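You operate a simulated robot arm through the tools that you are given. There is no shell and no other tool.

You run a simulated robot arm. Do the job below in one go: nothing can be reset, and whatever is moved stays where it is left.

JOB
Locate the white cover in the jig, pin the pusher and clamp it.
Fine: pusher forward, locking pin down in its bore, both toggles closed, fingers clear of the pads.

It is judged by the outcome, as a careful person would: the job done as asked, and still so three seconds after it is handed in. It fails if anything else is knocked over, pushed out of place, dropped, spilled or broken. A push-on lid holds only when it is set on centred and level and pressed home; a screw cap is set on level and turned clockwise until tight.

ROBOT AND FRAMES
A 6-joint arm with a two-finger parallel gripper, fixed in place. Base frame: the origin is at the foot of the arm, x ahead of it, y to its left, z up. Lengths are in mm, angles in degrees, forces in N, time in s.
With the tool pointing down near the work surface it reaches from about 380 to 900 mm from the base axis. Its first joint turns from -115.0 to 115.0 degrees. Payload 3.43 kg.
The tool frame sits at the grasp point between the pads (the TCP): z along the fingers, y along the line on which they close. The tips reach 34 mm beyond it. The gripper opens to 128 mm. The fingers are 24 mm wide and 12 mm thick; the gripper's body (48 by 130 mm) begins 96 mm behind the TCP.
Orientation is that of the tool frame in the base frame, as a unit quaternion [x, y, z, w]. With the fingers straight down and closing along the base's y, the tool's x points along the base's -x, its y along +y and its z along -z.

CONTROLS
- The arm moves only by the tool drive_tool. Its argument "motion" is text: rows parted by semicolons, each of 6 numbers parted by spaces: the shift along the tool's x, y, z in m, then the turn, a rotation vector about the tool's x, y, z in degrees. In form: tx ty tz wx wy wz; .... A call has 1 to 20 rows; each row is the pose to reach, as a shift and turn from the pose commanded when the call began, along the tool's axes at that moment. "jaw" is the closure, from 0 (fully open) to 1 (shut), set as the call begins (left out, the last holds). Each row takes 0.2 s and may step no farther than 50 mm and 8.6 degrees from the row before; otherwise, or with a gripper value out of range, the whole call is refused. A pose out of reach is approached as far as the arm can. The call stops where the force on the tool passes 40 N (or 10 N more than at its start, if that is more) or the arm is blocked; 0.2 s more then pass. The fingers move at their own pace (about 108 mm/s each) and stop on an object; they squeeze with about 36 N. The grip force told is the motor's: it shows also when the fingers shut on nothing. Time passes only in rows, and 0.2 s behind the last, so rows that repeat a pose let the fingers close. It gives the time, the measured TCP pose, the force on the tool (base axes), the opening and the grip force at its end, in the units of the frame above (readings bear some noise), with the torque about the TCP (base axes, N m) and any sound that the robot's microphone picked up.
- Cameras (640 x 400 px; columns grow to the right, rows downward): "scene" is fixed at [399.2, -649, 1350.4]; the picture's right is [0.99, -0.13, 0.00], its down [-0.05, -0.35, -0.94] and it looks along [0.13, 0.93, -0.35] (base axes); focal length 324 px, centre (320, 200). "wrist" rides on the gripper at [76, -11, -160] in the tool frame; the picture's right is [0.15, 0.99, 0.00], its down [-0.88, 0.13, -0.46] and it looks along [-0.45, 0.07, 0.89] (tool axes); focal length 234 px, centre (320, 200). There is no depth. A picture from a camera that has moved, and an enlarged one, comes with that camera's place and axes in the base frame and with its lens.
- snapshot(camera): a new picture of that camera. No time passes.
- raise_lower(by): slides the trunk up (or, below 0, down) by that many mm; the arm rides with it, the base frame stays. It gives what a move gives, with no picture.
- enlarge(camera, box): a new picture of the part [left, top, right, bottom] of that camera's present view, enlarged. No time passes.
- close_job(): hands the job in; it is judged then, once.

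Nothing tells you positions but the pictures and the camera data. Unless the task says otherwise, let go and move clear before handing in.

The tools are called as a command line: name --argument value ..., lists and objects as JSON in quotes. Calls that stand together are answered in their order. drive_tool: Moves the arm, as the interface text tells. Its arguments: {"type":"object","properties":{"motion":{"type":"string"},"jaw":{"type":"number"}},"required":["motion"]} The other tools are called the same way: raise_lower (by) slides the trunk up or down; snapshot (camera) takes a picture; enlarge (camera, box) takes an enlarged picture of a part of a camera's view; close_job () hands the job in.

At the start:

```text
t: 0.0
tcp_pos: [380.5, 420.7, 1228.3]
tcp_rot: [0.0, 1.0, 0.0, 0.0]
wrist_force: [0.2, 0.4, -0.1]
torque: [-0.01, 0.03, 0.02]
grip_width: 127.9
grasp_force: 0.1
trunk travel left (down, up): [-550.0, 240.0]
```

scene: 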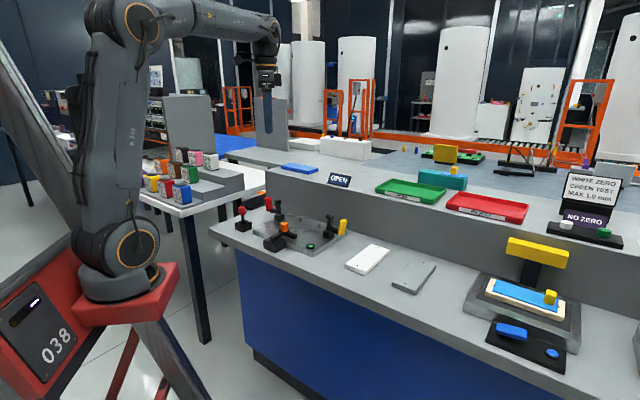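
wrist: 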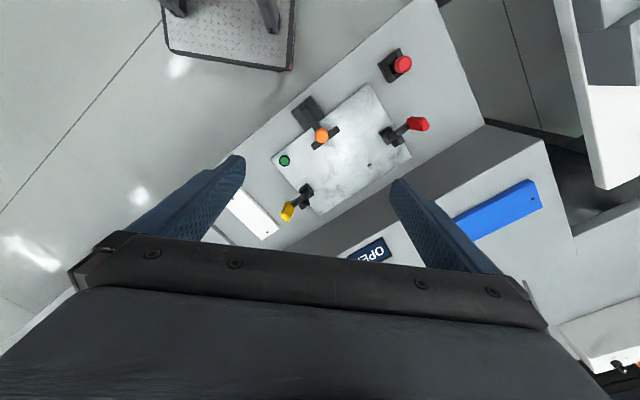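

I see a jig plate on the bench with a red toggle, a yellow toggle, an orange pusher, and a red knob (the pin, perhaps) beside it; the white cover and a grey one lie to the right. I'll look closer first.

enlarge --camera "scene" --box '[200, 180, 360, 280]'

enlarge --camera "scene" --box '[320, 220, 480, 320]'

enlarge --camera "wrist" --box '[220, 20, 480, 260]'

enlarge --camera "scene" --box '[440, 140, 640, 380]'

```text
4.00 times, centred on (280, 230) of scene
camera zoom: at [399.2, -649.0, 1350.4], right [0.99, -0.13, 0.0], down [-0.05, -0.35, -0.94], along [0.13, 0.93, -0.35], focal length 1298 px, centre (480, 80)
```

zoom: 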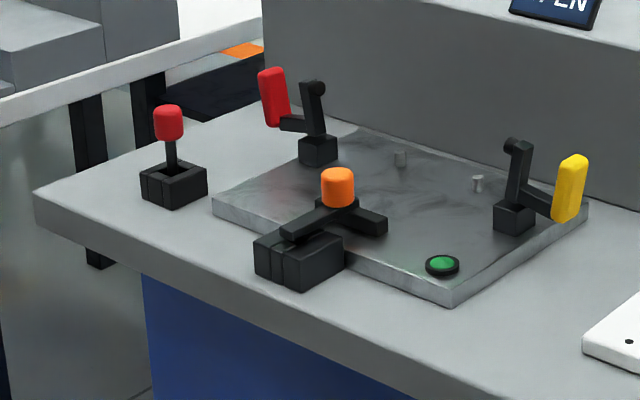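

```text
4.00 times, centred on (400, 270) of scene
camera zoom: at [399.2, -649.0, 1350.4], right [0.99, -0.13, 0.0], down [-0.05, -0.35, -0.94], along [0.13, 0.93, -0.35], focal length 1298 px, centre (0, -80)
```

zoom: 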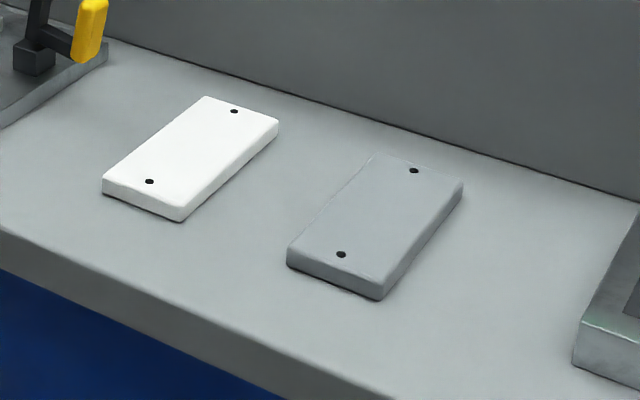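

```text
1.67 times, centred on (350, 140) of wrist
camera zoom: at [303.9, 409.6, 1388.5], right [-0.15, 0.99, 0.0], down [0.88, 0.13, 0.46], along [0.45, 0.07, -0.89], focal length 390 px, centre (270, 300)
```

zoom: 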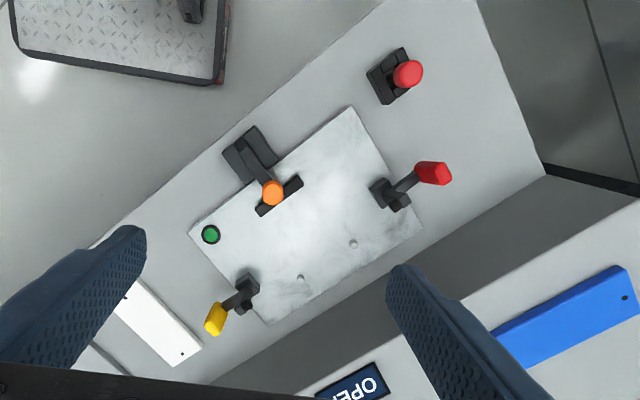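

```text
1.67 times, centred on (540, 260) of scene
camera zoom: at [399.2, -649.0, 1350.4], right [0.99, -0.13, 0.0], down [-0.05, -0.35, -0.94], along [0.13, 0.93, -0.35], focal length 541 px, centre (-47, 100)
```

zoom: 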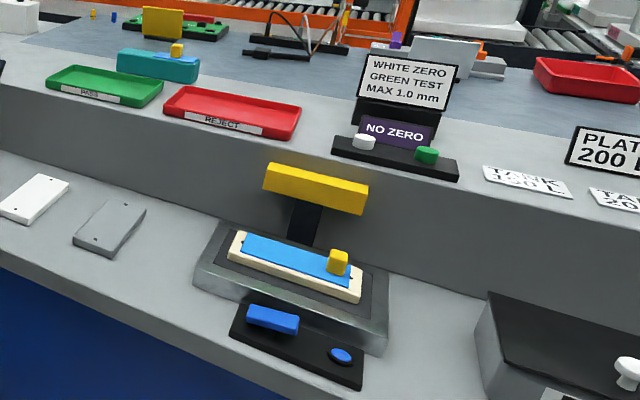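

The bench top seems to be near z≈800, with the orange pusher knob around (414, 432, 846). I'll lower the trunk part-way to get a closer wrist view before planning.

raise_lower --by -180

snapshot --camera "wrist"

snapshot --camera "scene"

```text
t: 2.0
tcp_pos: [380.6, 420.3, 1048.6]
tcp_rot: [0.0, 1.0, 0.0, 0.0]
wrist_force: [0.7, -0.7, 0.2]
torque: [-0.01, -0.01, -0.01]
grip_width: 128.1
grasp_force: 0.0
trunk travel left (down, up): [-370.0, 420.0]
```

```text
taken
camera wrist: at [303.8, 409.6, 1208.7], right [-0.15, 0.99, 0.0], down [0.88, 0.13, 0.46], along [0.45, 0.07, -0.89], focal length 234 px, centre (320, 200)
```

wrist: 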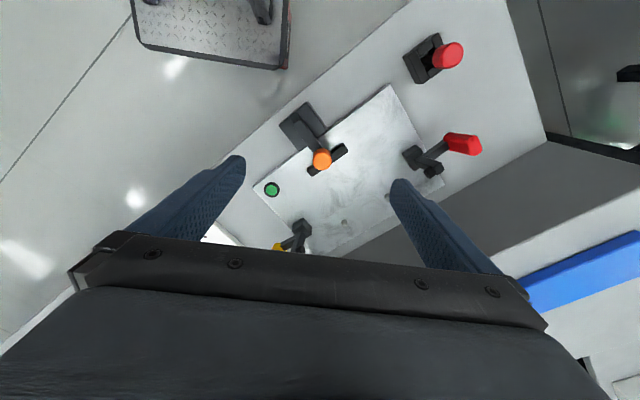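

```text
taken
```

scene: 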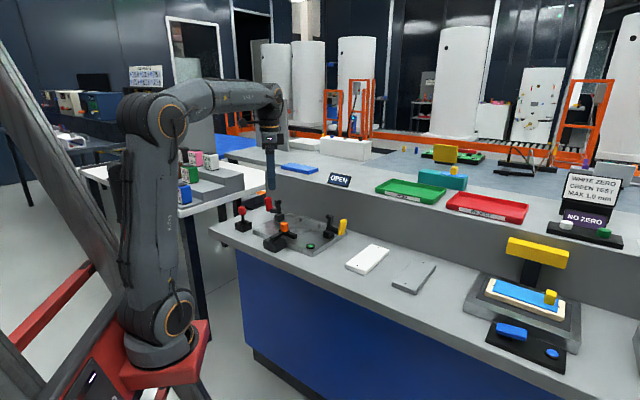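

The view is clear of the fingers in the upper half. I'll enlarge the wrist picture on the jig parts.

enlarge --camera "wrist" --box '[240, 70, 400, 170]'

enlarge --camera "wrist" --box '[360, 20, 520, 120]'

enlarge --camera "wrist" --box '[240, 160, 400, 260]'

enlarge --camera "wrist" --box '[360, 110, 520, 210]'

```text
4.00 times, centred on (320, 120) of wrist
camera zoom: at [303.8, 409.6, 1208.7], right [-0.15, 0.99, 0.0], down [0.88, 0.13, 0.46], along [0.45, 0.07, -0.89], focal length 937 px, centre (320, 520)
```

zoom: 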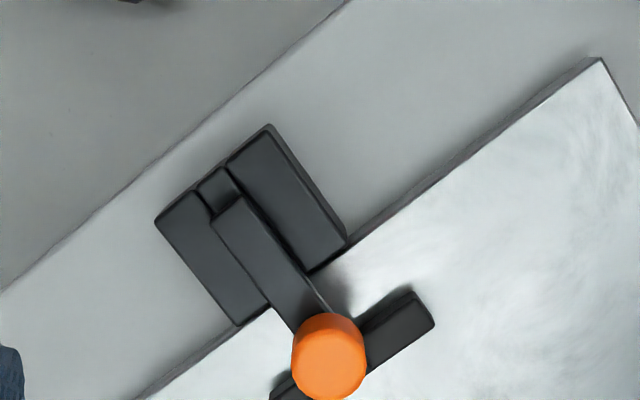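

```text
4.00 times, centred on (440, 70) of wrist
camera zoom: at [303.8, 409.6, 1208.7], right [-0.15, 0.99, 0.0], down [0.88, 0.13, 0.46], along [0.45, 0.07, -0.89], focal length 937 px, centre (-160, 720)
```

zoom: 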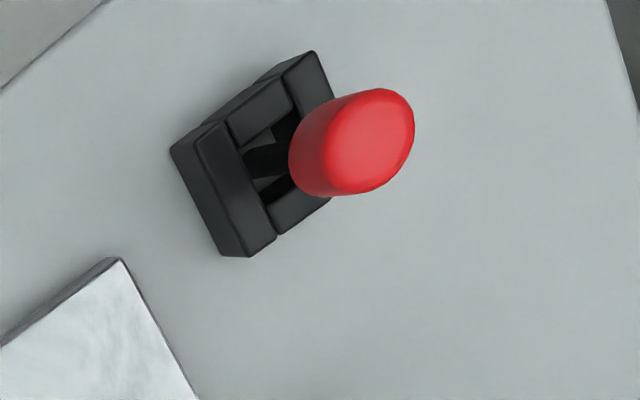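

```text
4.00 times, centred on (320, 210) of wrist
camera zoom: at [303.8, 409.6, 1208.7], right [-0.15, 0.99, 0.0], down [0.88, 0.13, 0.46], along [0.45, 0.07, -0.89], focal length 937 px, centre (320, 160)
```

zoom: 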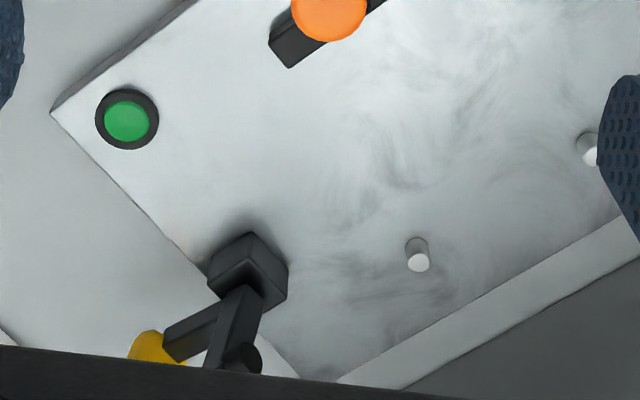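

```text
4.00 times, centred on (440, 160) of wrist
camera zoom: at [303.8, 409.6, 1208.7], right [-0.15, 0.99, 0.0], down [0.88, 0.13, 0.46], along [0.45, 0.07, -0.89], focal length 937 px, centre (-160, 360)
```

zoom: 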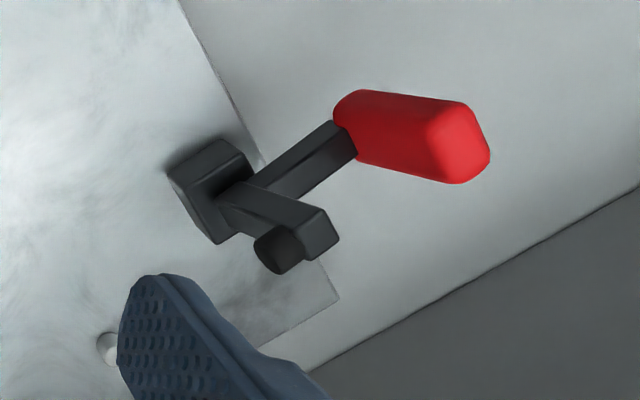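

The jig frame is rotated 45° to the base, with the plate about 300 × 213 mm. I make out two back stop pins, a slide pusher in a guide block, the red-knobbed pin in a holder, and toggles at both ends. I'll zoom harder on the details.

enlarge --camera "wrist" --box '[275, 98, 339, 138]'

enlarge --camera "scene" --box '[258, 216, 306, 256]'

enlarge --camera "scene" --box '[230, 200, 262, 236]'

enlarge --camera "scene" --box '[256, 190, 304, 226]'

enlarge --camera "scene" --box '[300, 206, 356, 254]'

```text
10.00 times, centred on (307, 118) of wrist
camera zoom: at [303.8, 409.6, 1208.7], right [-0.15, 0.99, 0.0], down [0.88, 0.13, 0.46], along [0.45, 0.07, -0.89], focal length 2342 px, centre (450, 1020)
```

zoom: 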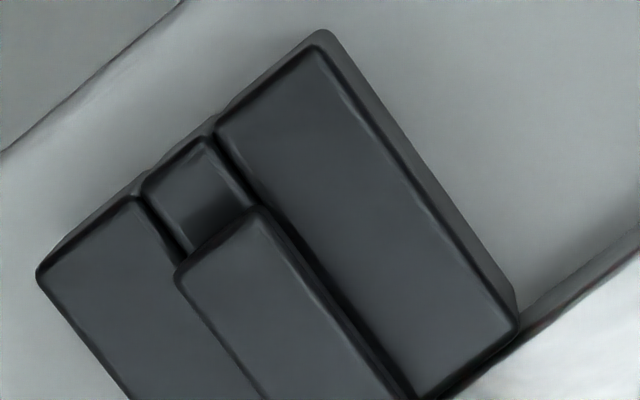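

```text
10.00 times, centred on (282, 236) of scene
camera zoom: at [399.2, -649.0, 1350.4], right [0.99, -0.13, 0.0], down [-0.05, -0.35, -0.94], along [0.13, 0.93, -0.35], focal length 3244 px, centre (700, -160)
```

zoom: 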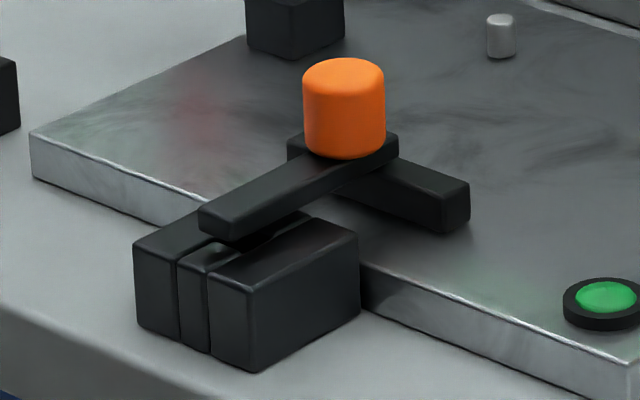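

```text
11.11 times, centred on (246, 218) of scene
camera zoom: at [399.2, -649.0, 1350.4], right [0.99, -0.13, 0.0], down [-0.05, -0.35, -0.94], along [0.13, 0.93, -0.35], focal length 3604 px, centre (1142, 0)
```

zoom: 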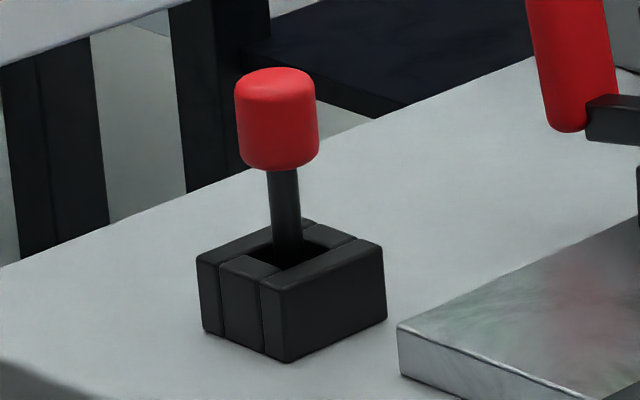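

```text
11.11 times, centred on (280, 208) of scene
camera zoom: at [399.2, -649.0, 1350.4], right [0.99, -0.13, 0.0], down [-0.05, -0.35, -0.94], along [0.13, 0.93, -0.35], focal length 3604 px, centre (764, 111)
```

zoom: 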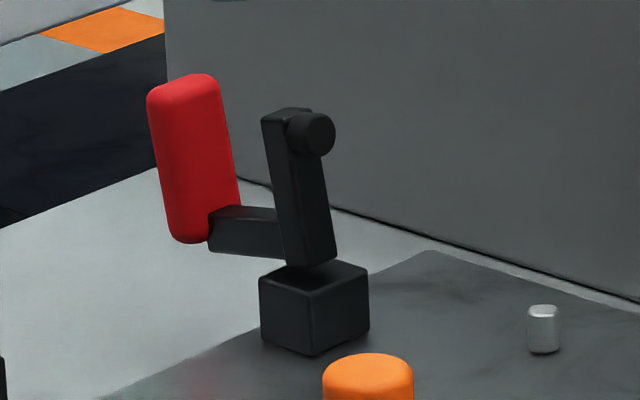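

```text
8.33 times, centred on (328, 230) of scene
camera zoom: at [399.2, -649.0, 1350.4], right [0.99, -0.13, 0.0], down [-0.05, -0.35, -0.94], along [0.13, 0.93, -0.35], focal length 2703 px, centre (253, -50)
```

zoom: 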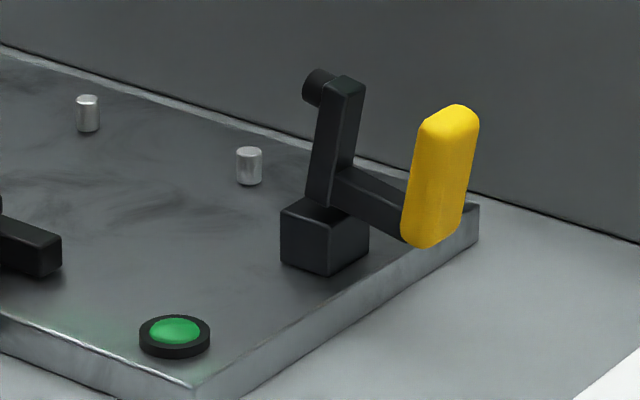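

The pusher slides in a four-piece guide whose bore lies under the arm's tail, and the red-knob pin stands in a holder of the same form. Each toggle is an L-lever that swings inward, and the white cover (~172×70 mm, centre near (684, 263)) lies lengthwise across the bench. Next I'll fly high over the cover, turned by 45°, to view it.

drive_tool --motion "-0.0425 -0.015 0.006 0 0 -5.625; -0.085 -0.03 0.012 0 0 -11.25; -0.1275 -0.045 0.018 0 0 -16.875; -0.17 -0.06 0.024 0 0 -22.5; -0.2125 -0.075 0.03 0 0 -28.125; -0.255 -0.09 0.036 0 0 -33.75; -0.2975 -0.105 0.042 0 0 -39.375; -0.34 -0.12 0.048 0 0 -45; -0.34 -0.12 0.048 0 0 -45" --jaw 0

snapshot --camera "wrist"

```text
t: 4.0
tcp_pos: [720.7, 301.2, 996.7]
tcp_rot: [-0.384, 0.923, 0.001, 0.0]
wrist_force: [-0.3, 0.2, -0.6]
torque: [0.0, -0.01, -0.02]
grip_width: 128.2
grasp_force: 0.0
trunk travel left (down, up): [-370.0, 420.0]
```

```text
taken
camera wrist: at [674.2, 238.4, 1157.6], right [-0.8, 0.6, 0.0], down [0.53, 0.72, 0.46], along [0.27, 0.37, -0.89], focal length 234 px, centre (320, 200)
```

wrist: 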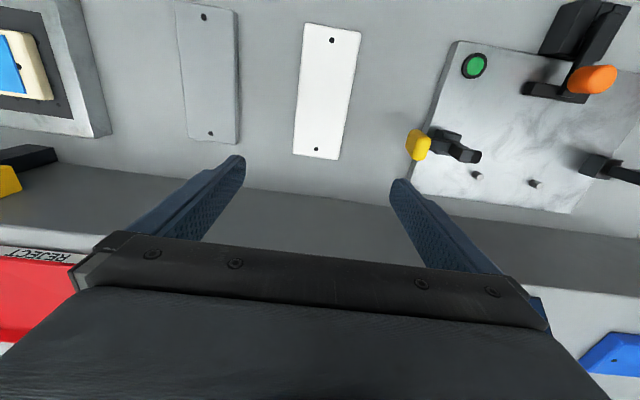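

The cover lies clear with its long axis along the bench depth. I'll zoom in on the cover and on the toggles from here.

enlarge --camera "wrist" --box '[208, 10, 448, 160]'

enlarge --camera "wrist" --box '[400, 20, 640, 220]'

```text
2.67 times, centred on (328, 85) of wrist
camera zoom: at [674.2, 238.4, 1157.6], right [-0.8, 0.6, 0.0], down [0.53, 0.72, 0.46], along [0.27, 0.37, -0.89], focal length 624 px, centre (299, 507)
```

zoom: 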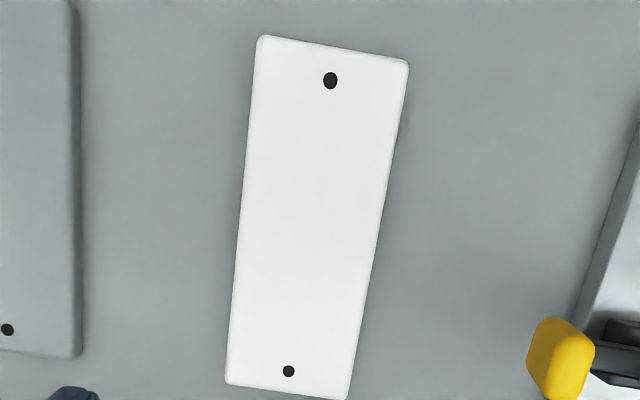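

```text
2.00 times, centred on (520, 120) of wrist
camera zoom: at [674.2, 238.4, 1157.6], right [-0.8, 0.6, 0.0], down [0.53, 0.72, 0.46], along [0.27, 0.37, -0.89], focal length 468 px, centre (-80, 360)
```

zoom: 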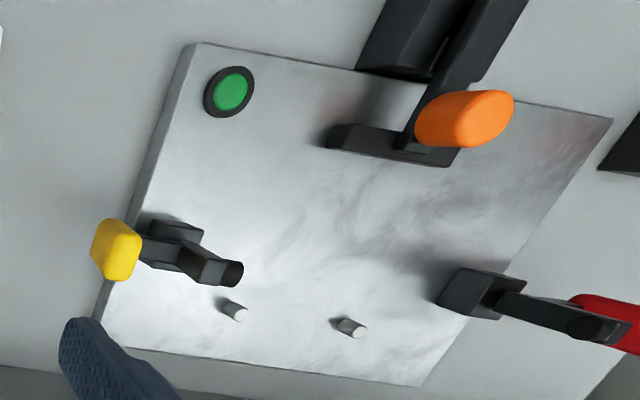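

Measured: the cover centre is about (685, 261), ~73 × 168 mm with holes symmetric. I'll move over it and descend part-way with the jaws open.

drive_tool --motion "0.0268 -0.0015 0 0 0 0; 0.0536 -0.0029 0 0 0 0; 0.0536 -0.0029 0.045 0 0 0; 0.0536 -0.0029 0.09 0 0 0; 0.0536 -0.0029 0.125 0 0 0; 0.0536 -0.0029 0.155 0 0 0; 0.0536 -0.0029 0.160 0 0 0; 0.0536 -0.0029 0.160 0 0 0" --jaw 0

snapshot --camera "wrist"

enlarge --camera "scene" --box '[320, 200, 440, 290]'

```text
t: 5.8
tcp_pos: [685.1, 260.2, 840.5]
tcp_rot: [-0.383, 0.924, 0.0, 0.0]
wrist_force: [0.5, -1.2, 0.2]
torque: [-0.02, 0.0, 0.04]
grip_width: 127.8
grasp_force: 0.1
trunk travel left (down, up): [-370.0, 420.0]
```

```text
taken
camera wrist: at [638.0, 199.2, 1000.7], right [-0.8, 0.6, 0.0], down [0.53, 0.71, 0.46], along [0.27, 0.37, -0.89], focal length 234 px, centre (320, 200)
```

wrist: 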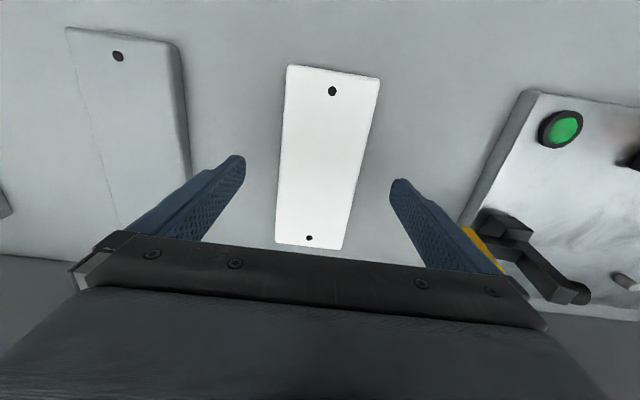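

```text
4.44 times, centred on (380, 245) of scene
camera zoom: at [399.2, -649.0, 1350.4], right [0.99, -0.13, 0.0], down [-0.05, -0.35, -0.94], along [0.13, 0.93, -0.35], focal length 1442 px, centre (53, 0)
```

zoom: 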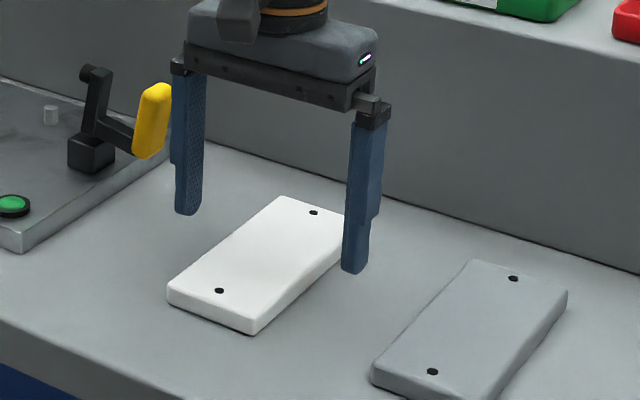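

The fingers straddle the cover as planned. I'll descend gently toward the bench, watching the force.

drive_tool --motion "0 0 0.008 0 0 0; 0 0 0.014 0 0 0; 0 0 0.018 0 0 0; 0 0 0.020 0 0 0; 0 0 0.022 0 0 0; 0 0 0.022 0 0 0"

enlarge --camera "scene" --box '[350, 230, 420, 280]'

```text
t: 7.2
tcp_pos: [683.5, 261.5, 818.5]
tcp_rot: [-0.382, 0.924, 0.0, 0.0]
wrist_force: [-0.6, -0.6, -0.2]
torque: [0.02, 0.0, -0.03]
grip_width: 128.1
grasp_force: 0.0
trunk travel left (down, up): [-370.0, 420.0]
```

```text
8.00 times, centred on (385, 255) of scene
camera zoom: at [399.2, -649.0, 1350.4], right [0.99, -0.13, 0.0], down [-0.05, -0.35, -0.94], along [0.13, 0.93, -0.35], focal length 2595 px, centre (-200, -240)
```

zoom: 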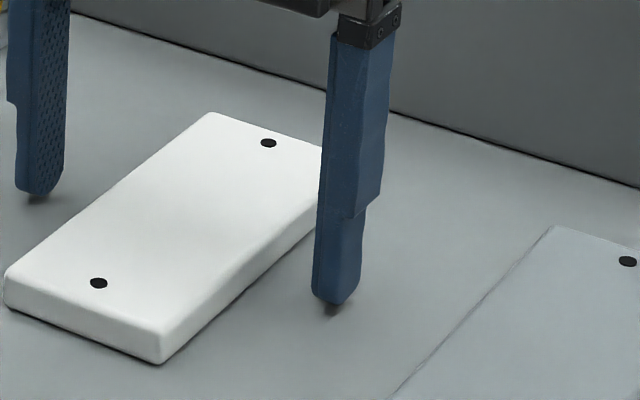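

The tips are just above the bench and overlap the cover's sides. Closing the grip now.

drive_tool --motion "0 0 0 0 0 0; 0 0 0 0 0 0; 0 0 0 0 0 0; 0 0 0 0 0 0; 0 0 0 0 0 0" --jaw 1

enlarge --camera "scene" --box '[340, 220, 420, 280]'

```text
t: 8.4
tcp_pos: [684.2, 260.6, 818.3]
tcp_rot: [-0.384, 0.924, 0.001, 0.0]
wrist_force: [-0.8, 0.8, 0.8]
torque: [0.15, -0.17, -0.06]
grip_width: 73.6
grasp_force: 36.3
trunk travel left (down, up): [-370.0, 420.0]
```

```text
6.67 times, centred on (380, 250) of scene
camera zoom: at [399.2, -649.0, 1350.4], right [0.99, -0.13, 0.0], down [-0.05, -0.35, -0.94], along [0.13, 0.93, -0.35], focal length 2162 px, centre (-80, -133)
```

zoom: 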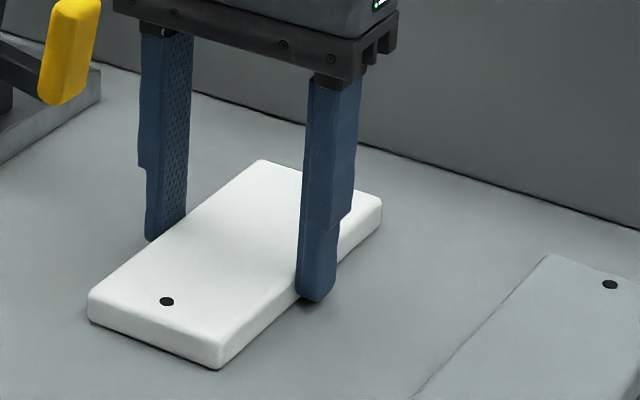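

Gripped at 73.6 mm. Lifting 150 mm, then carrying over the jig while turning 90°.

drive_tool --motion "0 0 -0.02 0 0 0; 0 0 -0.06 0 0 0; 0 0 -0.11 0 0 0; 0 0 -0.15 0 0 0; -0.002 0.028 -0.15 0 0 8.18; -0.004 0.056 -0.15 0 0 16.36; -0.006 0.084 -0.15 0 0 24.54; -0.008 0.112 -0.15 0 0 32.73; -0.010 0.140 -0.15 0 0 40.9; -0.013 0.168 -0.15 0 0 49.1; -0.015 0.196 -0.15 0 0 57.27; -0.017 0.224 -0.15 0 0 65.45; -0.019 0.252 -0.15 0 0 73.63; -0.021 0.280 -0.15 0 0 81.8; -0.023 0.3085 -0.15 0 0 90; -0.023 0.3085 -0.15 0 0 90" --jaw 1

snapshot --camera "wrist"

enlarge --camera "scene" --box '[210, 140, 370, 260]'

```text
t: 11.8
tcp_pos: [480.8, 497.0, 967.6]
tcp_rot: [0.384, 0.923, 0.0, 0.001]
wrist_force: [-0.4, 0.6, 0.3]
torque: [0.0, -0.03, -0.02]
grip_width: 0.0
grasp_force: 32.8
trunk travel left (down, up): [-370.0, 420.0]
```

```text
taken
camera wrist: at [419.0, 542.2, 1127.5], right [0.6, 0.8, 0.0], down [0.71, -0.53, 0.46], along [0.37, -0.27, -0.89], focal length 234 px, centre (320, 200)
```

wrist: 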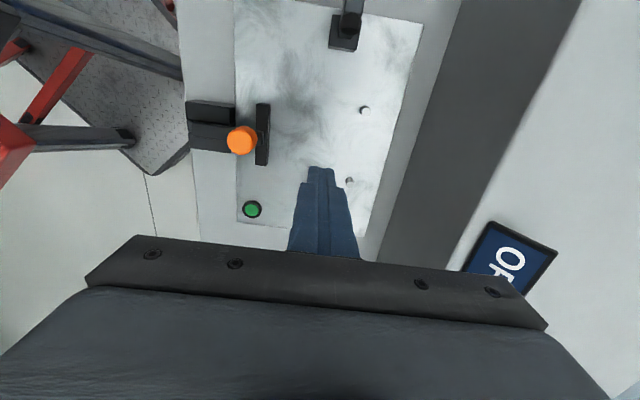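

```text
3.33 times, centred on (290, 200) of scene
camera zoom: at [399.2, -649.0, 1350.4], right [0.99, -0.13, 0.0], down [-0.05, -0.35, -0.94], along [0.13, 0.93, -0.35], focal length 1081 px, centre (420, 200)
```

zoom: 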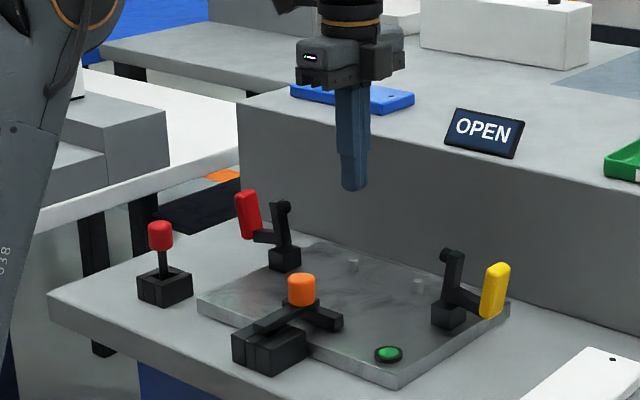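

The gripper is empty: the cover slipped out during the lift. I'll see where it lies.

snapshot --camera "scene"

enlarge --camera "scene" --box '[330, 220, 460, 310]'

```text
taken
```

scene: 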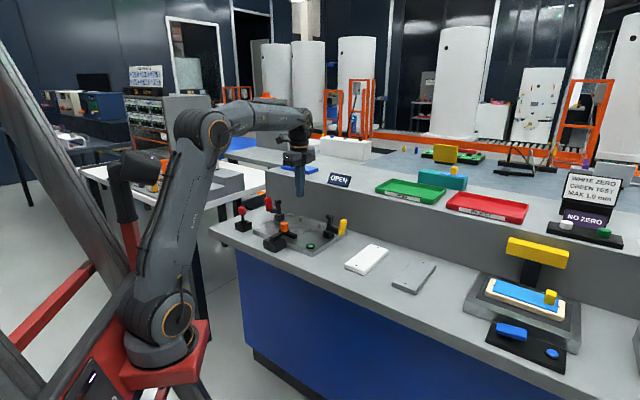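

```text
4.44 times, centred on (395, 265) of scene
camera zoom: at [399.2, -649.0, 1350.4], right [0.99, -0.13, 0.0], down [-0.05, -0.35, -0.94], along [0.13, 0.93, -0.35], focal length 1442 px, centre (-13, -89)
```

zoom: 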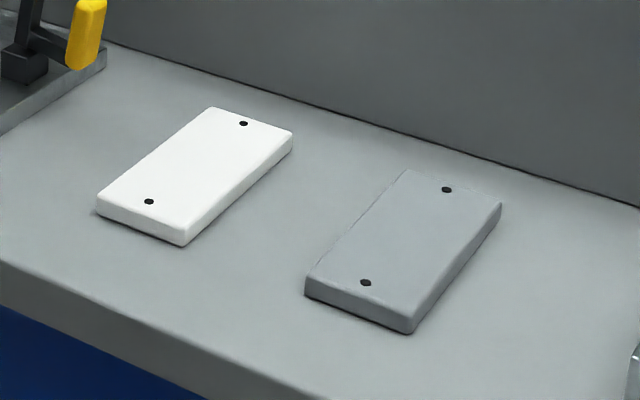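

The cover simply slid out low and sits about 3 mm from where it was, still flat. Before going back for a deeper grip I'll use this view to measure the jig.

enlarge --camera "wrist" --box '[180, 80, 340, 180]'

enlarge --camera "wrist" --box '[270, 0, 430, 100]'

enlarge --camera "wrist" --box '[290, 90, 450, 190]'

```text
4.00 times, centred on (260, 130) of wrist
camera zoom: at [419.0, 542.2, 1127.5], right [0.6, 0.8, 0.0], down [0.71, -0.53, 0.46], along [0.37, -0.27, -0.89], focal length 937 px, centre (560, 480)
```

zoom: 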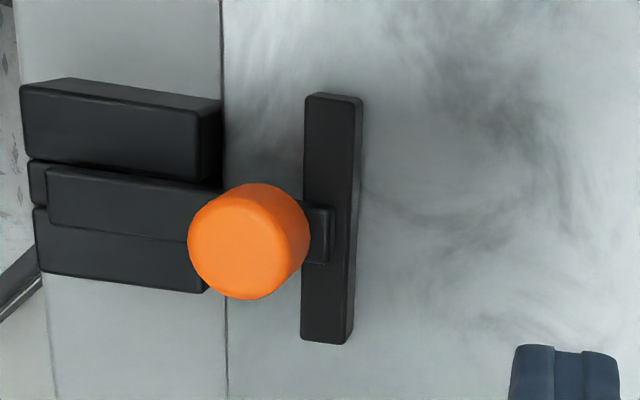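

```text
4.00 times, centred on (350, 50) of wrist
camera zoom: at [419.0, 542.2, 1127.5], right [0.6, 0.8, 0.0], down [0.71, -0.53, 0.46], along [0.37, -0.27, -0.89], focal length 937 px, centre (200, 800)
```

zoom: 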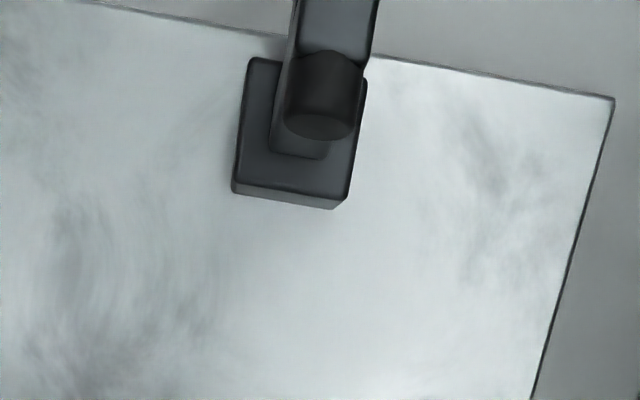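

```text
4.00 times, centred on (370, 140) of wrist
camera zoom: at [419.0, 542.2, 1127.5], right [0.6, 0.8, 0.0], down [0.71, -0.53, 0.46], along [0.37, -0.27, -0.89], focal length 937 px, centre (120, 440)
```

zoom: 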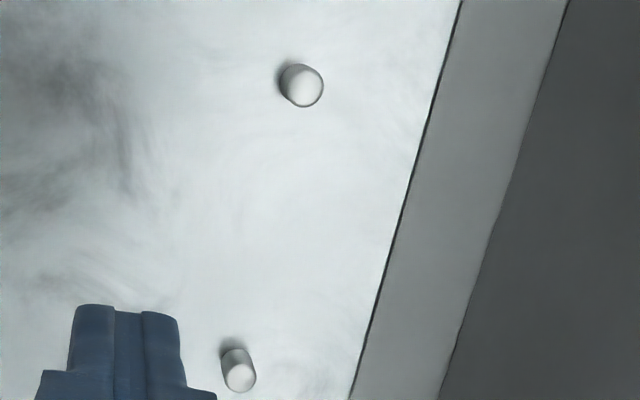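

Jig measured: stop pins at v≈741, T-bar face at v≈622, centre line u≈-10 (u, v being the 45° bench axes). Now I return to the cover with open jaws.

drive_tool --motion "-0.0281 -0.0022 0 0 0 -8.18; -0.0562 -0.0044 0 0 0 -16.36; -0.0843 -0.0066 0 0 0 -24.54; -0.1124 -0.0089 0 0 0 -32.73; -0.1405 -0.0111 0 0 0 -40.9; -0.1685 -0.0133 0 0 0 -49.1; -0.1966 -0.0155 0 0 0 -57.27; -0.2247 -0.0177 0 0 0 -65.45; -0.2528 -0.02 0 0 0 -73.63; -0.2809 -0.0222 0 0 0 -81.8; -0.309 -0.0244 0 0 0 -90; -0.309 -0.0244 0.045 0 0 -90; -0.309 -0.0244 0.09 0 0 -90; -0.309 -0.0244 0.12 0 0 -90; -0.309 -0.0244 0.12 0 0 -90" --jaw 0

enlarge --camera "wrist" --box '[220, 50, 420, 250]'

```text
t: 15.0
tcp_pos: [683.6, 258.8, 847.0]
tcp_rot: [-0.383, 0.924, -0.001, 0.0]
wrist_force: [-0.4, -0.6, 0.8]
torque: [0.02, 0.01, 0.02]
grip_width: 128.2
grasp_force: 0.1
trunk travel left (down, up): [-370.0, 420.0]
```

```text
2.00 times, centred on (320, 150) of wrist
camera zoom: at [638.6, 198.0, 1006.8], right [-0.8, 0.6, 0.0], down [0.53, 0.71, 0.46], along [0.27, 0.37, -0.89], focal length 468 px, centre (320, 300)
```

zoom: 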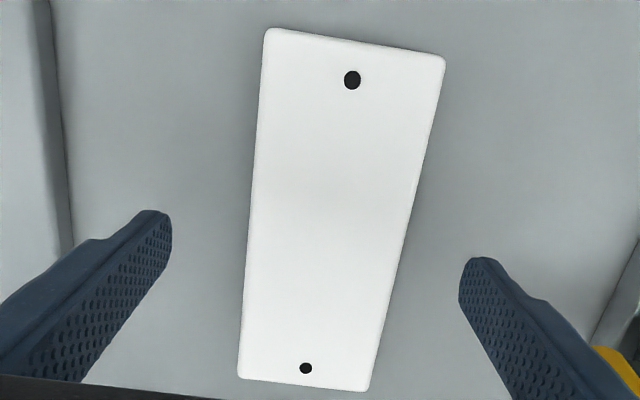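

The cover's centre is at u≈297, v≈669, about 3 mm off the TCP. I'll correct and go down closer to the bench than before.

drive_tool --motion "-0.0026 0.003 0.015 0 0 0; -0.0026 0.003 0.025 0 0 0; -0.0026 0.003 0.029 0 0 0; -0.0026 0.003 0.031 0 0 0; -0.0026 0.003 0.032 0 0 0; -0.0026 0.003 0.032 0 0 0" --jaw 0

enlarge --camera "scene" --box '[350, 230, 430, 280]'

```text
t: 16.4
tcp_pos: [683.0, 263.2, 816.1]
tcp_rot: [-0.383, 0.924, 0.0, 0.0]
wrist_force: [0.3, -0.2, -0.6]
torque: [-0.04, -0.02, 0.0]
grip_width: 128.0
grasp_force: 0.1
trunk travel left (down, up): [-370.0, 420.0]
```

```text
8.00 times, centred on (390, 255) of scene
camera zoom: at [399.2, -649.0, 1350.4], right [0.99, -0.13, 0.0], down [-0.05, -0.35, -0.94], along [0.13, 0.93, -0.35], focal length 2595 px, centre (-240, -240)
```

zoom: 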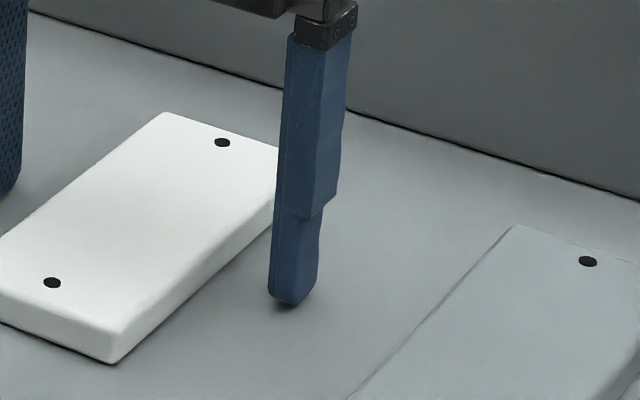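

Still a small gap to the bench. Going down in 1 mm steps, watching the force.

drive_tool --motion "0 0 0.001 0 0 0; 0 0 0.002 0 0 0; 0 0 0.003 0 0 0; 0 0 0.003 0 0 0"

```text
t: 17.4
tcp_pos: [682.6, 264.7, 814.2]
tcp_rot: [-0.383, 0.924, 0.0, 0.0]
wrist_force: [-0.7, -1.2, 9.8]
torque: [0.35, 0.62, 0.22]
grip_width: 127.5
grasp_force: 0.1
trunk travel left (down, up): [-370.0, 420.0]
```

Contact at TCP z≈814.3, so the bench top is at z≈780. Backing off 1.5 mm and gripping, then a slow small lift to test the hold.

drive_tool --motion "0 0 -0.0015 0 0 0; 0 0 -0.0015 0 0 0; 0 0 -0.0015 0 0 0; 0 0 -0.0015 0 0 0; 0 0 -0.0015 0 0 0; 0 0 -0.0015 0 0 0; 0 0 -0.0015 0 0 0" --jaw 1

drive_tool --motion "0 0 -0.003 0 0 0; 0 0 -0.006 0 0 0; 0 0 -0.01 0 0 0; 0 0 -0.015 0 0 0; 0 0 -0.02 0 0 0; 0 0 -0.02 0 0 0" --jaw 1

enlarge --camera "scene" --box '[340, 220, 420, 280]'

```text
t: 19.0
tcp_pos: [683.1, 263.5, 813.4]
tcp_rot: [-0.383, 0.924, 0.001, 0.0]
wrist_force: [0.4, 0.1, -0.7]
torque: [0.02, 0.03, 0.04]
grip_width: 73.4
grasp_force: 35.6
trunk travel left (down, up): [-370.0, 420.0]
```

```text
t: 20.4
tcp_pos: [683.4, 262.7, 835.8]
tcp_rot: [-0.382, 0.924, 0.001, -0.001]
wrist_force: [-1.2, 0.0, -2.8]
torque: [-0.03, 0.01, 0.05]
grip_width: 73.7
grasp_force: 36.3
trunk travel left (down, up): [-370.0, 420.0]
```

```text
6.67 times, centred on (380, 250) of scene
camera zoom: at [399.2, -649.0, 1350.4], right [0.99, -0.13, 0.0], down [-0.05, -0.35, -0.94], along [0.13, 0.93, -0.35], focal length 2162 px, centre (-80, -133)
```

zoom: 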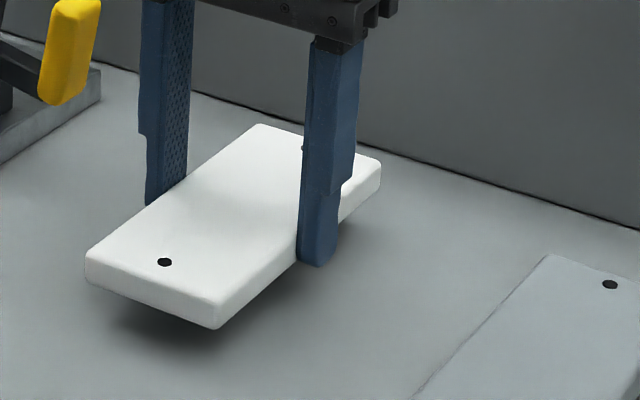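

Held well now (about 3 N of weight). I'll lift more gently and carry it over the jig with slower steps.

drive_tool --motion "0 0 -0.01 0 0 0; 0 0 -0.025 0 0 0; 0 0 -0.045 0 0 0; 0 0 -0.07 0 0 0; 0 0 -0.095 0 0 0; 0 0 -0.12 0 0 0; 0 0 -0.135 0 0 0; 0 0 -0.135 0 0 0" --jaw 1

drive_tool --motion "-0.0005 0.01 0 0 0 2; -0.0015 0.025 0 0 0 6; -0.003 0.045 0 0 0 12; -0.005 0.07 0 0 0 19; -0.0068 0.095 0 0 0 26; -0.0086 0.12 0 0 0 33; -0.0104 0.145 0 0 0 40; -0.0122 0.17 0 0 0 47; -0.014 0.195 0 0 0 54; -0.0157 0.22 0 0 0 61; -0.0175 0.245 0 0 0 68; -0.019 0.265 0 0 0 75; -0.0205 0.285 0 0 0 82; -0.0215 0.3 0 0 0 87; -0.022 0.3075 0 0 0 90; -0.022 0.3075 0 0 0 90" --jaw 1

snapshot --camera "wrist"

enlarge --camera "scene" --box '[210, 140, 370, 260]'

```text
t: 22.2
tcp_pos: [684.4, 263.2, 970.2]
tcp_rot: [-0.383, 0.924, 0.0, 0.0]
wrist_force: [1.0, 0.4, -2.4]
torque: [0.04, 0.0, -0.02]
grip_width: 73.5
grasp_force: 36.2
trunk travel left (down, up): [-370.0, 420.0]
```

```text
t: 25.6
tcp_pos: [482.8, 499.0, 970.2]
tcp_rot: [0.384, 0.923, 0.0, 0.0]
wrist_force: [-0.4, 1.0, -2.1]
torque: [-0.01, -0.01, 0.01]
grip_width: 73.4
grasp_force: 36.0
trunk travel left (down, up): [-370.0, 420.0]
```

```text
taken
camera wrist: at [420.6, 543.6, 1130.1], right [0.6, 0.8, 0.0], down [0.71, -0.53, 0.46], along [0.37, -0.27, -0.89], focal length 234 px, centre (320, 200)
```

wrist: 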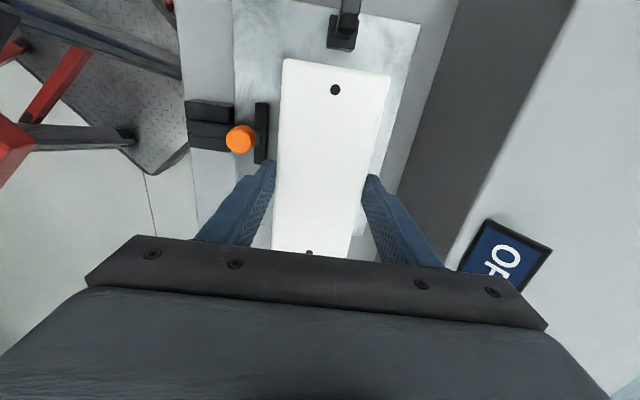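

```text
3.33 times, centred on (290, 200) of scene
camera zoom: at [399.2, -649.0, 1350.4], right [0.99, -0.13, 0.0], down [-0.05, -0.35, -0.94], along [0.13, 0.93, -0.35], focal length 1081 px, centre (420, 200)
```

zoom: 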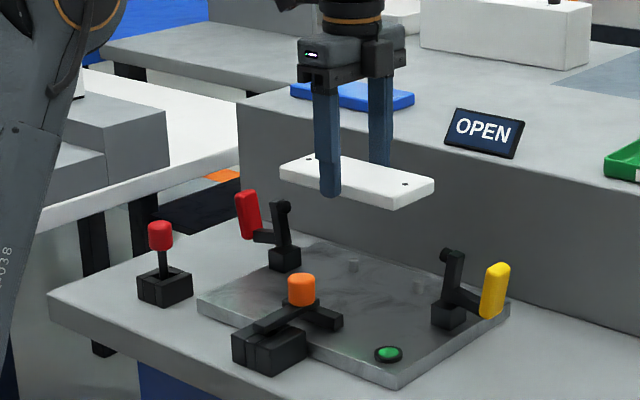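

The cover is held level, centred over the jig, with its centre at u≈-10.5. I'll descend between the pusher bar and the stop pins, stopping just above the plate.

drive_tool --motion "0 -0.0025 0.02 0 0 0; 0 -0.0025 0.05 0 0 0; 0 -0.0025 0.08 0 0 0; 0 -0.0025 0.105 0 0 0; 0 -0.0025 0.12 0 0 0; 0 -0.0025 0.126 0 0 0; 0 -0.0025 0.126 0 0 0" --jaw 1

snapshot --camera "wrist"

enlarge --camera "scene" --box '[250, 180, 360, 260]'

```text
t: 27.2
tcp_pos: [481.0, 496.1, 842.5]
tcp_rot: [0.382, 0.924, -0.001, 0.0]
wrist_force: [0.6, -0.1, -1.8]
torque: [-0.01, -0.01, 0.02]
grip_width: 73.4
grasp_force: 36.1
trunk travel left (down, up): [-370.0, 420.0]
```

```text
taken
camera wrist: at [418.5, 541.4, 1004.1], right [0.6, 0.8, 0.0], down [0.71, -0.53, 0.46], along [0.37, -0.27, -0.89], focal length 234 px, centre (320, 200)
```

wrist: 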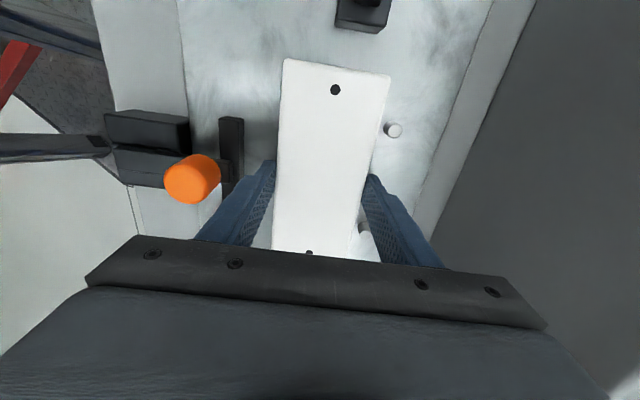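

```text
5.00 times, centred on (305, 220) of scene
camera zoom: at [399.2, -649.0, 1350.4], right [0.99, -0.13, 0.0], down [-0.05, -0.35, -0.94], along [0.13, 0.93, -0.35], focal length 1622 px, centre (395, 100)
```

zoom: 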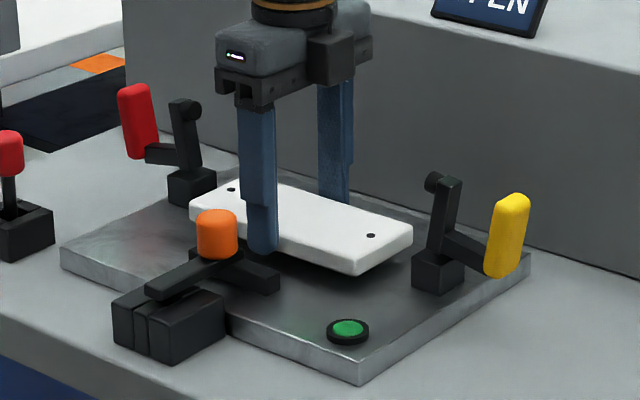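

It clears the pins and the pusher bar. Lowering onto the plate in small steps until contact.

drive_tool --motion "0 0 0.004 0 0 0; 0 0 0.008 0 0 0; 0 0 0.009 0 0 0; 0 0 0.01 0 0 0; 0 0 0.011 0 0 0; 0 0 0.012 0 0 0; 0 0 0.012 0 0 0" --jaw 1

```text
t: 28.8
tcp_pos: [479.6, 494.2, 834.2]
tcp_rot: [0.383, 0.924, 0.001, 0.0]
wrist_force: [-0.9, -2.3, 31.9]
torque: [-1.03, 1.04, 0.01]
grip_width: 73.5
grasp_force: 35.8
trunk travel left (down, up): [-370.0, 420.0]
```

The cover is seated on the plate (32 N). Relieving the pressure slightly and opening the jaws a little.

drive_tool --motion "0 0 -0.002 0 0 0; 0 0 -0.002 0 0 0" --jaw 1

drive_tool --motion "0 0 0 0 0 0; 0 0 0 0 0 0; 0 0 0 0 0 0" --jaw 0.33

enlarge --camera "scene" --box '[250, 180, 360, 260]'

```text
t: 29.4
tcp_pos: [479.3, 494.2, 833.3]
tcp_rot: [0.382, 0.924, 0.001, 0.0]
wrist_force: [1.8, 0.9, 24.1]
torque: [-0.09, 0.35, -0.05]
grip_width: 73.5
grasp_force: 35.4
trunk travel left (down, up): [-370.0, 420.0]
```

```text
t: 30.2
tcp_pos: [480.5, 495.5, 834.4]
tcp_rot: [0.383, 0.924, 0.001, 0.0]
wrist_force: [13.1, 13.7, 25.0]
torque: [-0.31, 0.25, 0.05]
grip_width: 75.0
grasp_force: 0.0
trunk travel left (down, up): [-370.0, 420.0]
```

```text
5.00 times, centred on (305, 220) of scene
camera zoom: at [399.2, -649.0, 1350.4], right [0.99, -0.13, 0.0], down [-0.05, -0.35, -0.94], along [0.13, 0.93, -0.35], focal length 1622 px, centre (395, 100)
```

zoom: 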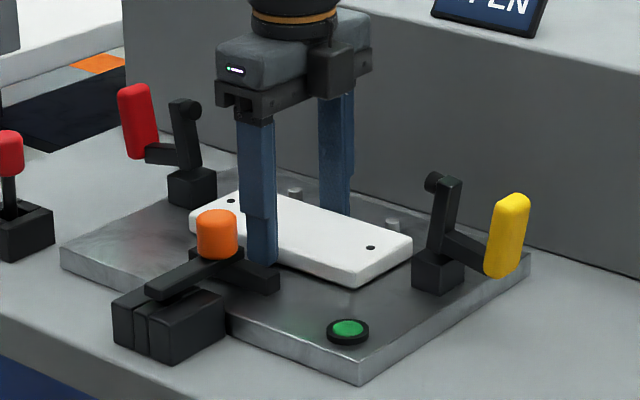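

The jaws stopped at 75 mm with a sideways force, likely from friction of the tips on the plate or the front finger meeting the pusher bar. I'll ease up a little and re-read.

drive_tool --motion "0 0 -0.002 0 0 0; 0 0 -0.003 0 0 0; 0 0 -0.003 0 0 0" --jaw 0.38

enlarge --camera "scene" --box '[270, 210, 320, 250]'

snapshot --camera "wrist"

```text
t: 31.0
tcp_pos: [478.4, 494.9, 835.6]
tcp_rot: [0.383, 0.924, -0.001, -0.001]
wrist_force: [0.2, -0.6, -0.8]
torque: [-0.01, 0.0, -0.03]
grip_width: 79.4
grasp_force: 0.0
trunk travel left (down, up): [-370.0, 420.0]
```

```text
10.00 times, centred on (295, 230) of scene
camera zoom: at [399.2, -649.0, 1350.4], right [0.99, -0.13, 0.0], down [-0.05, -0.35, -0.94], along [0.13, 0.93, -0.35], focal length 3244 px, centre (570, -100)
```

zoom: 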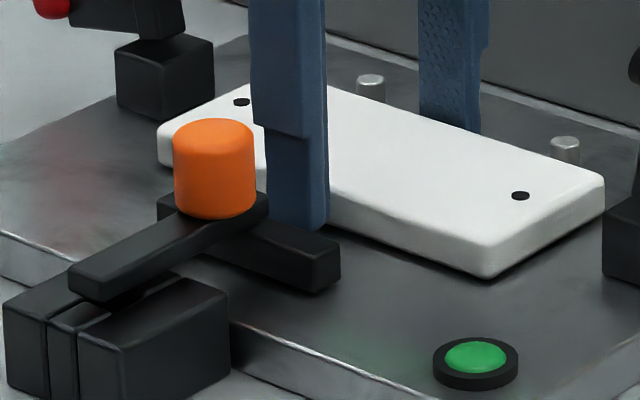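

```text
taken
camera wrist: at [417.3, 540.0, 995.4], right [0.6, 0.8, 0.0], down [0.72, -0.53, 0.46], along [0.36, -0.27, -0.89], focal length 234 px, centre (320, 200)
```

wrist: 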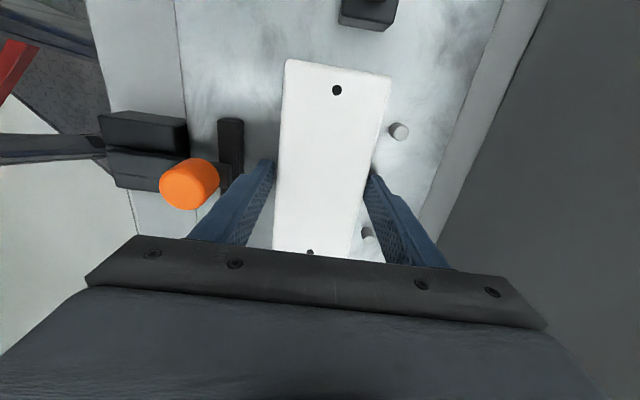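

Free now, with both jaws clear of the cover. Lifting straight up.

drive_tool --motion "0 0 -0.005 0 0 0; 0 0 -0.015 0 0 0; 0 0 -0.03 0 0 0; 0 0 -0.06 0 0 0; 0 0 -0.1 0 0 0; 0 0 -0.13 0 0 0; 0 0 -0.13 0 0 0" --jaw 0.36

snapshot --camera "wrist"

enlarge --camera "scene" --box '[250, 190, 350, 260]'

```text
t: 32.6
tcp_pos: [481.6, 495.4, 966.6]
tcp_rot: [0.382, 0.924, 0.0, -0.001]
wrist_force: [0.5, 0.3, -0.8]
torque: [0.0, -0.01, 0.02]
grip_width: 81.7
grasp_force: 0.0
trunk travel left (down, up): [-370.0, 420.0]
```

```text
taken
camera wrist: at [418.3, 541.3, 1126.4], right [0.6, 0.8, 0.0], down [0.71, -0.53, 0.46], along [0.37, -0.27, -0.89], focal length 234 px, centre (320, 200)
```

wrist: 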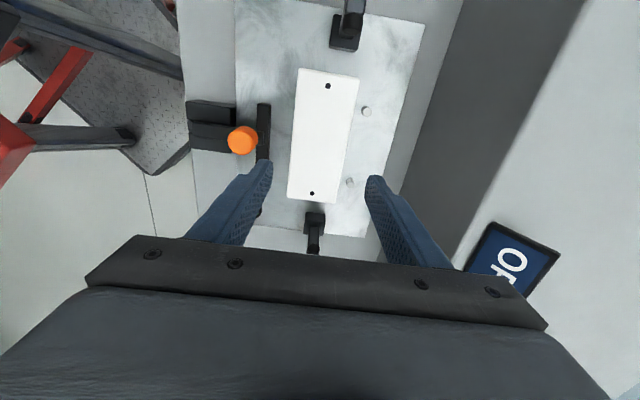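

```text
5.71 times, centred on (300, 225) of scene
camera zoom: at [399.2, -649.0, 1350.4], right [0.99, -0.13, 0.0], down [-0.05, -0.35, -0.94], along [0.13, 0.93, -0.35], focal length 1854 px, centre (434, 57)
```

zoom: 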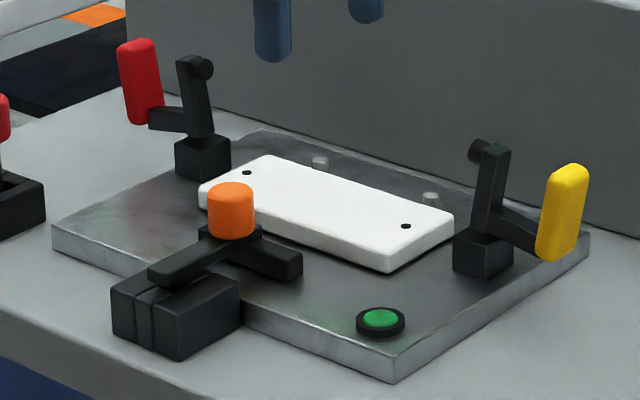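

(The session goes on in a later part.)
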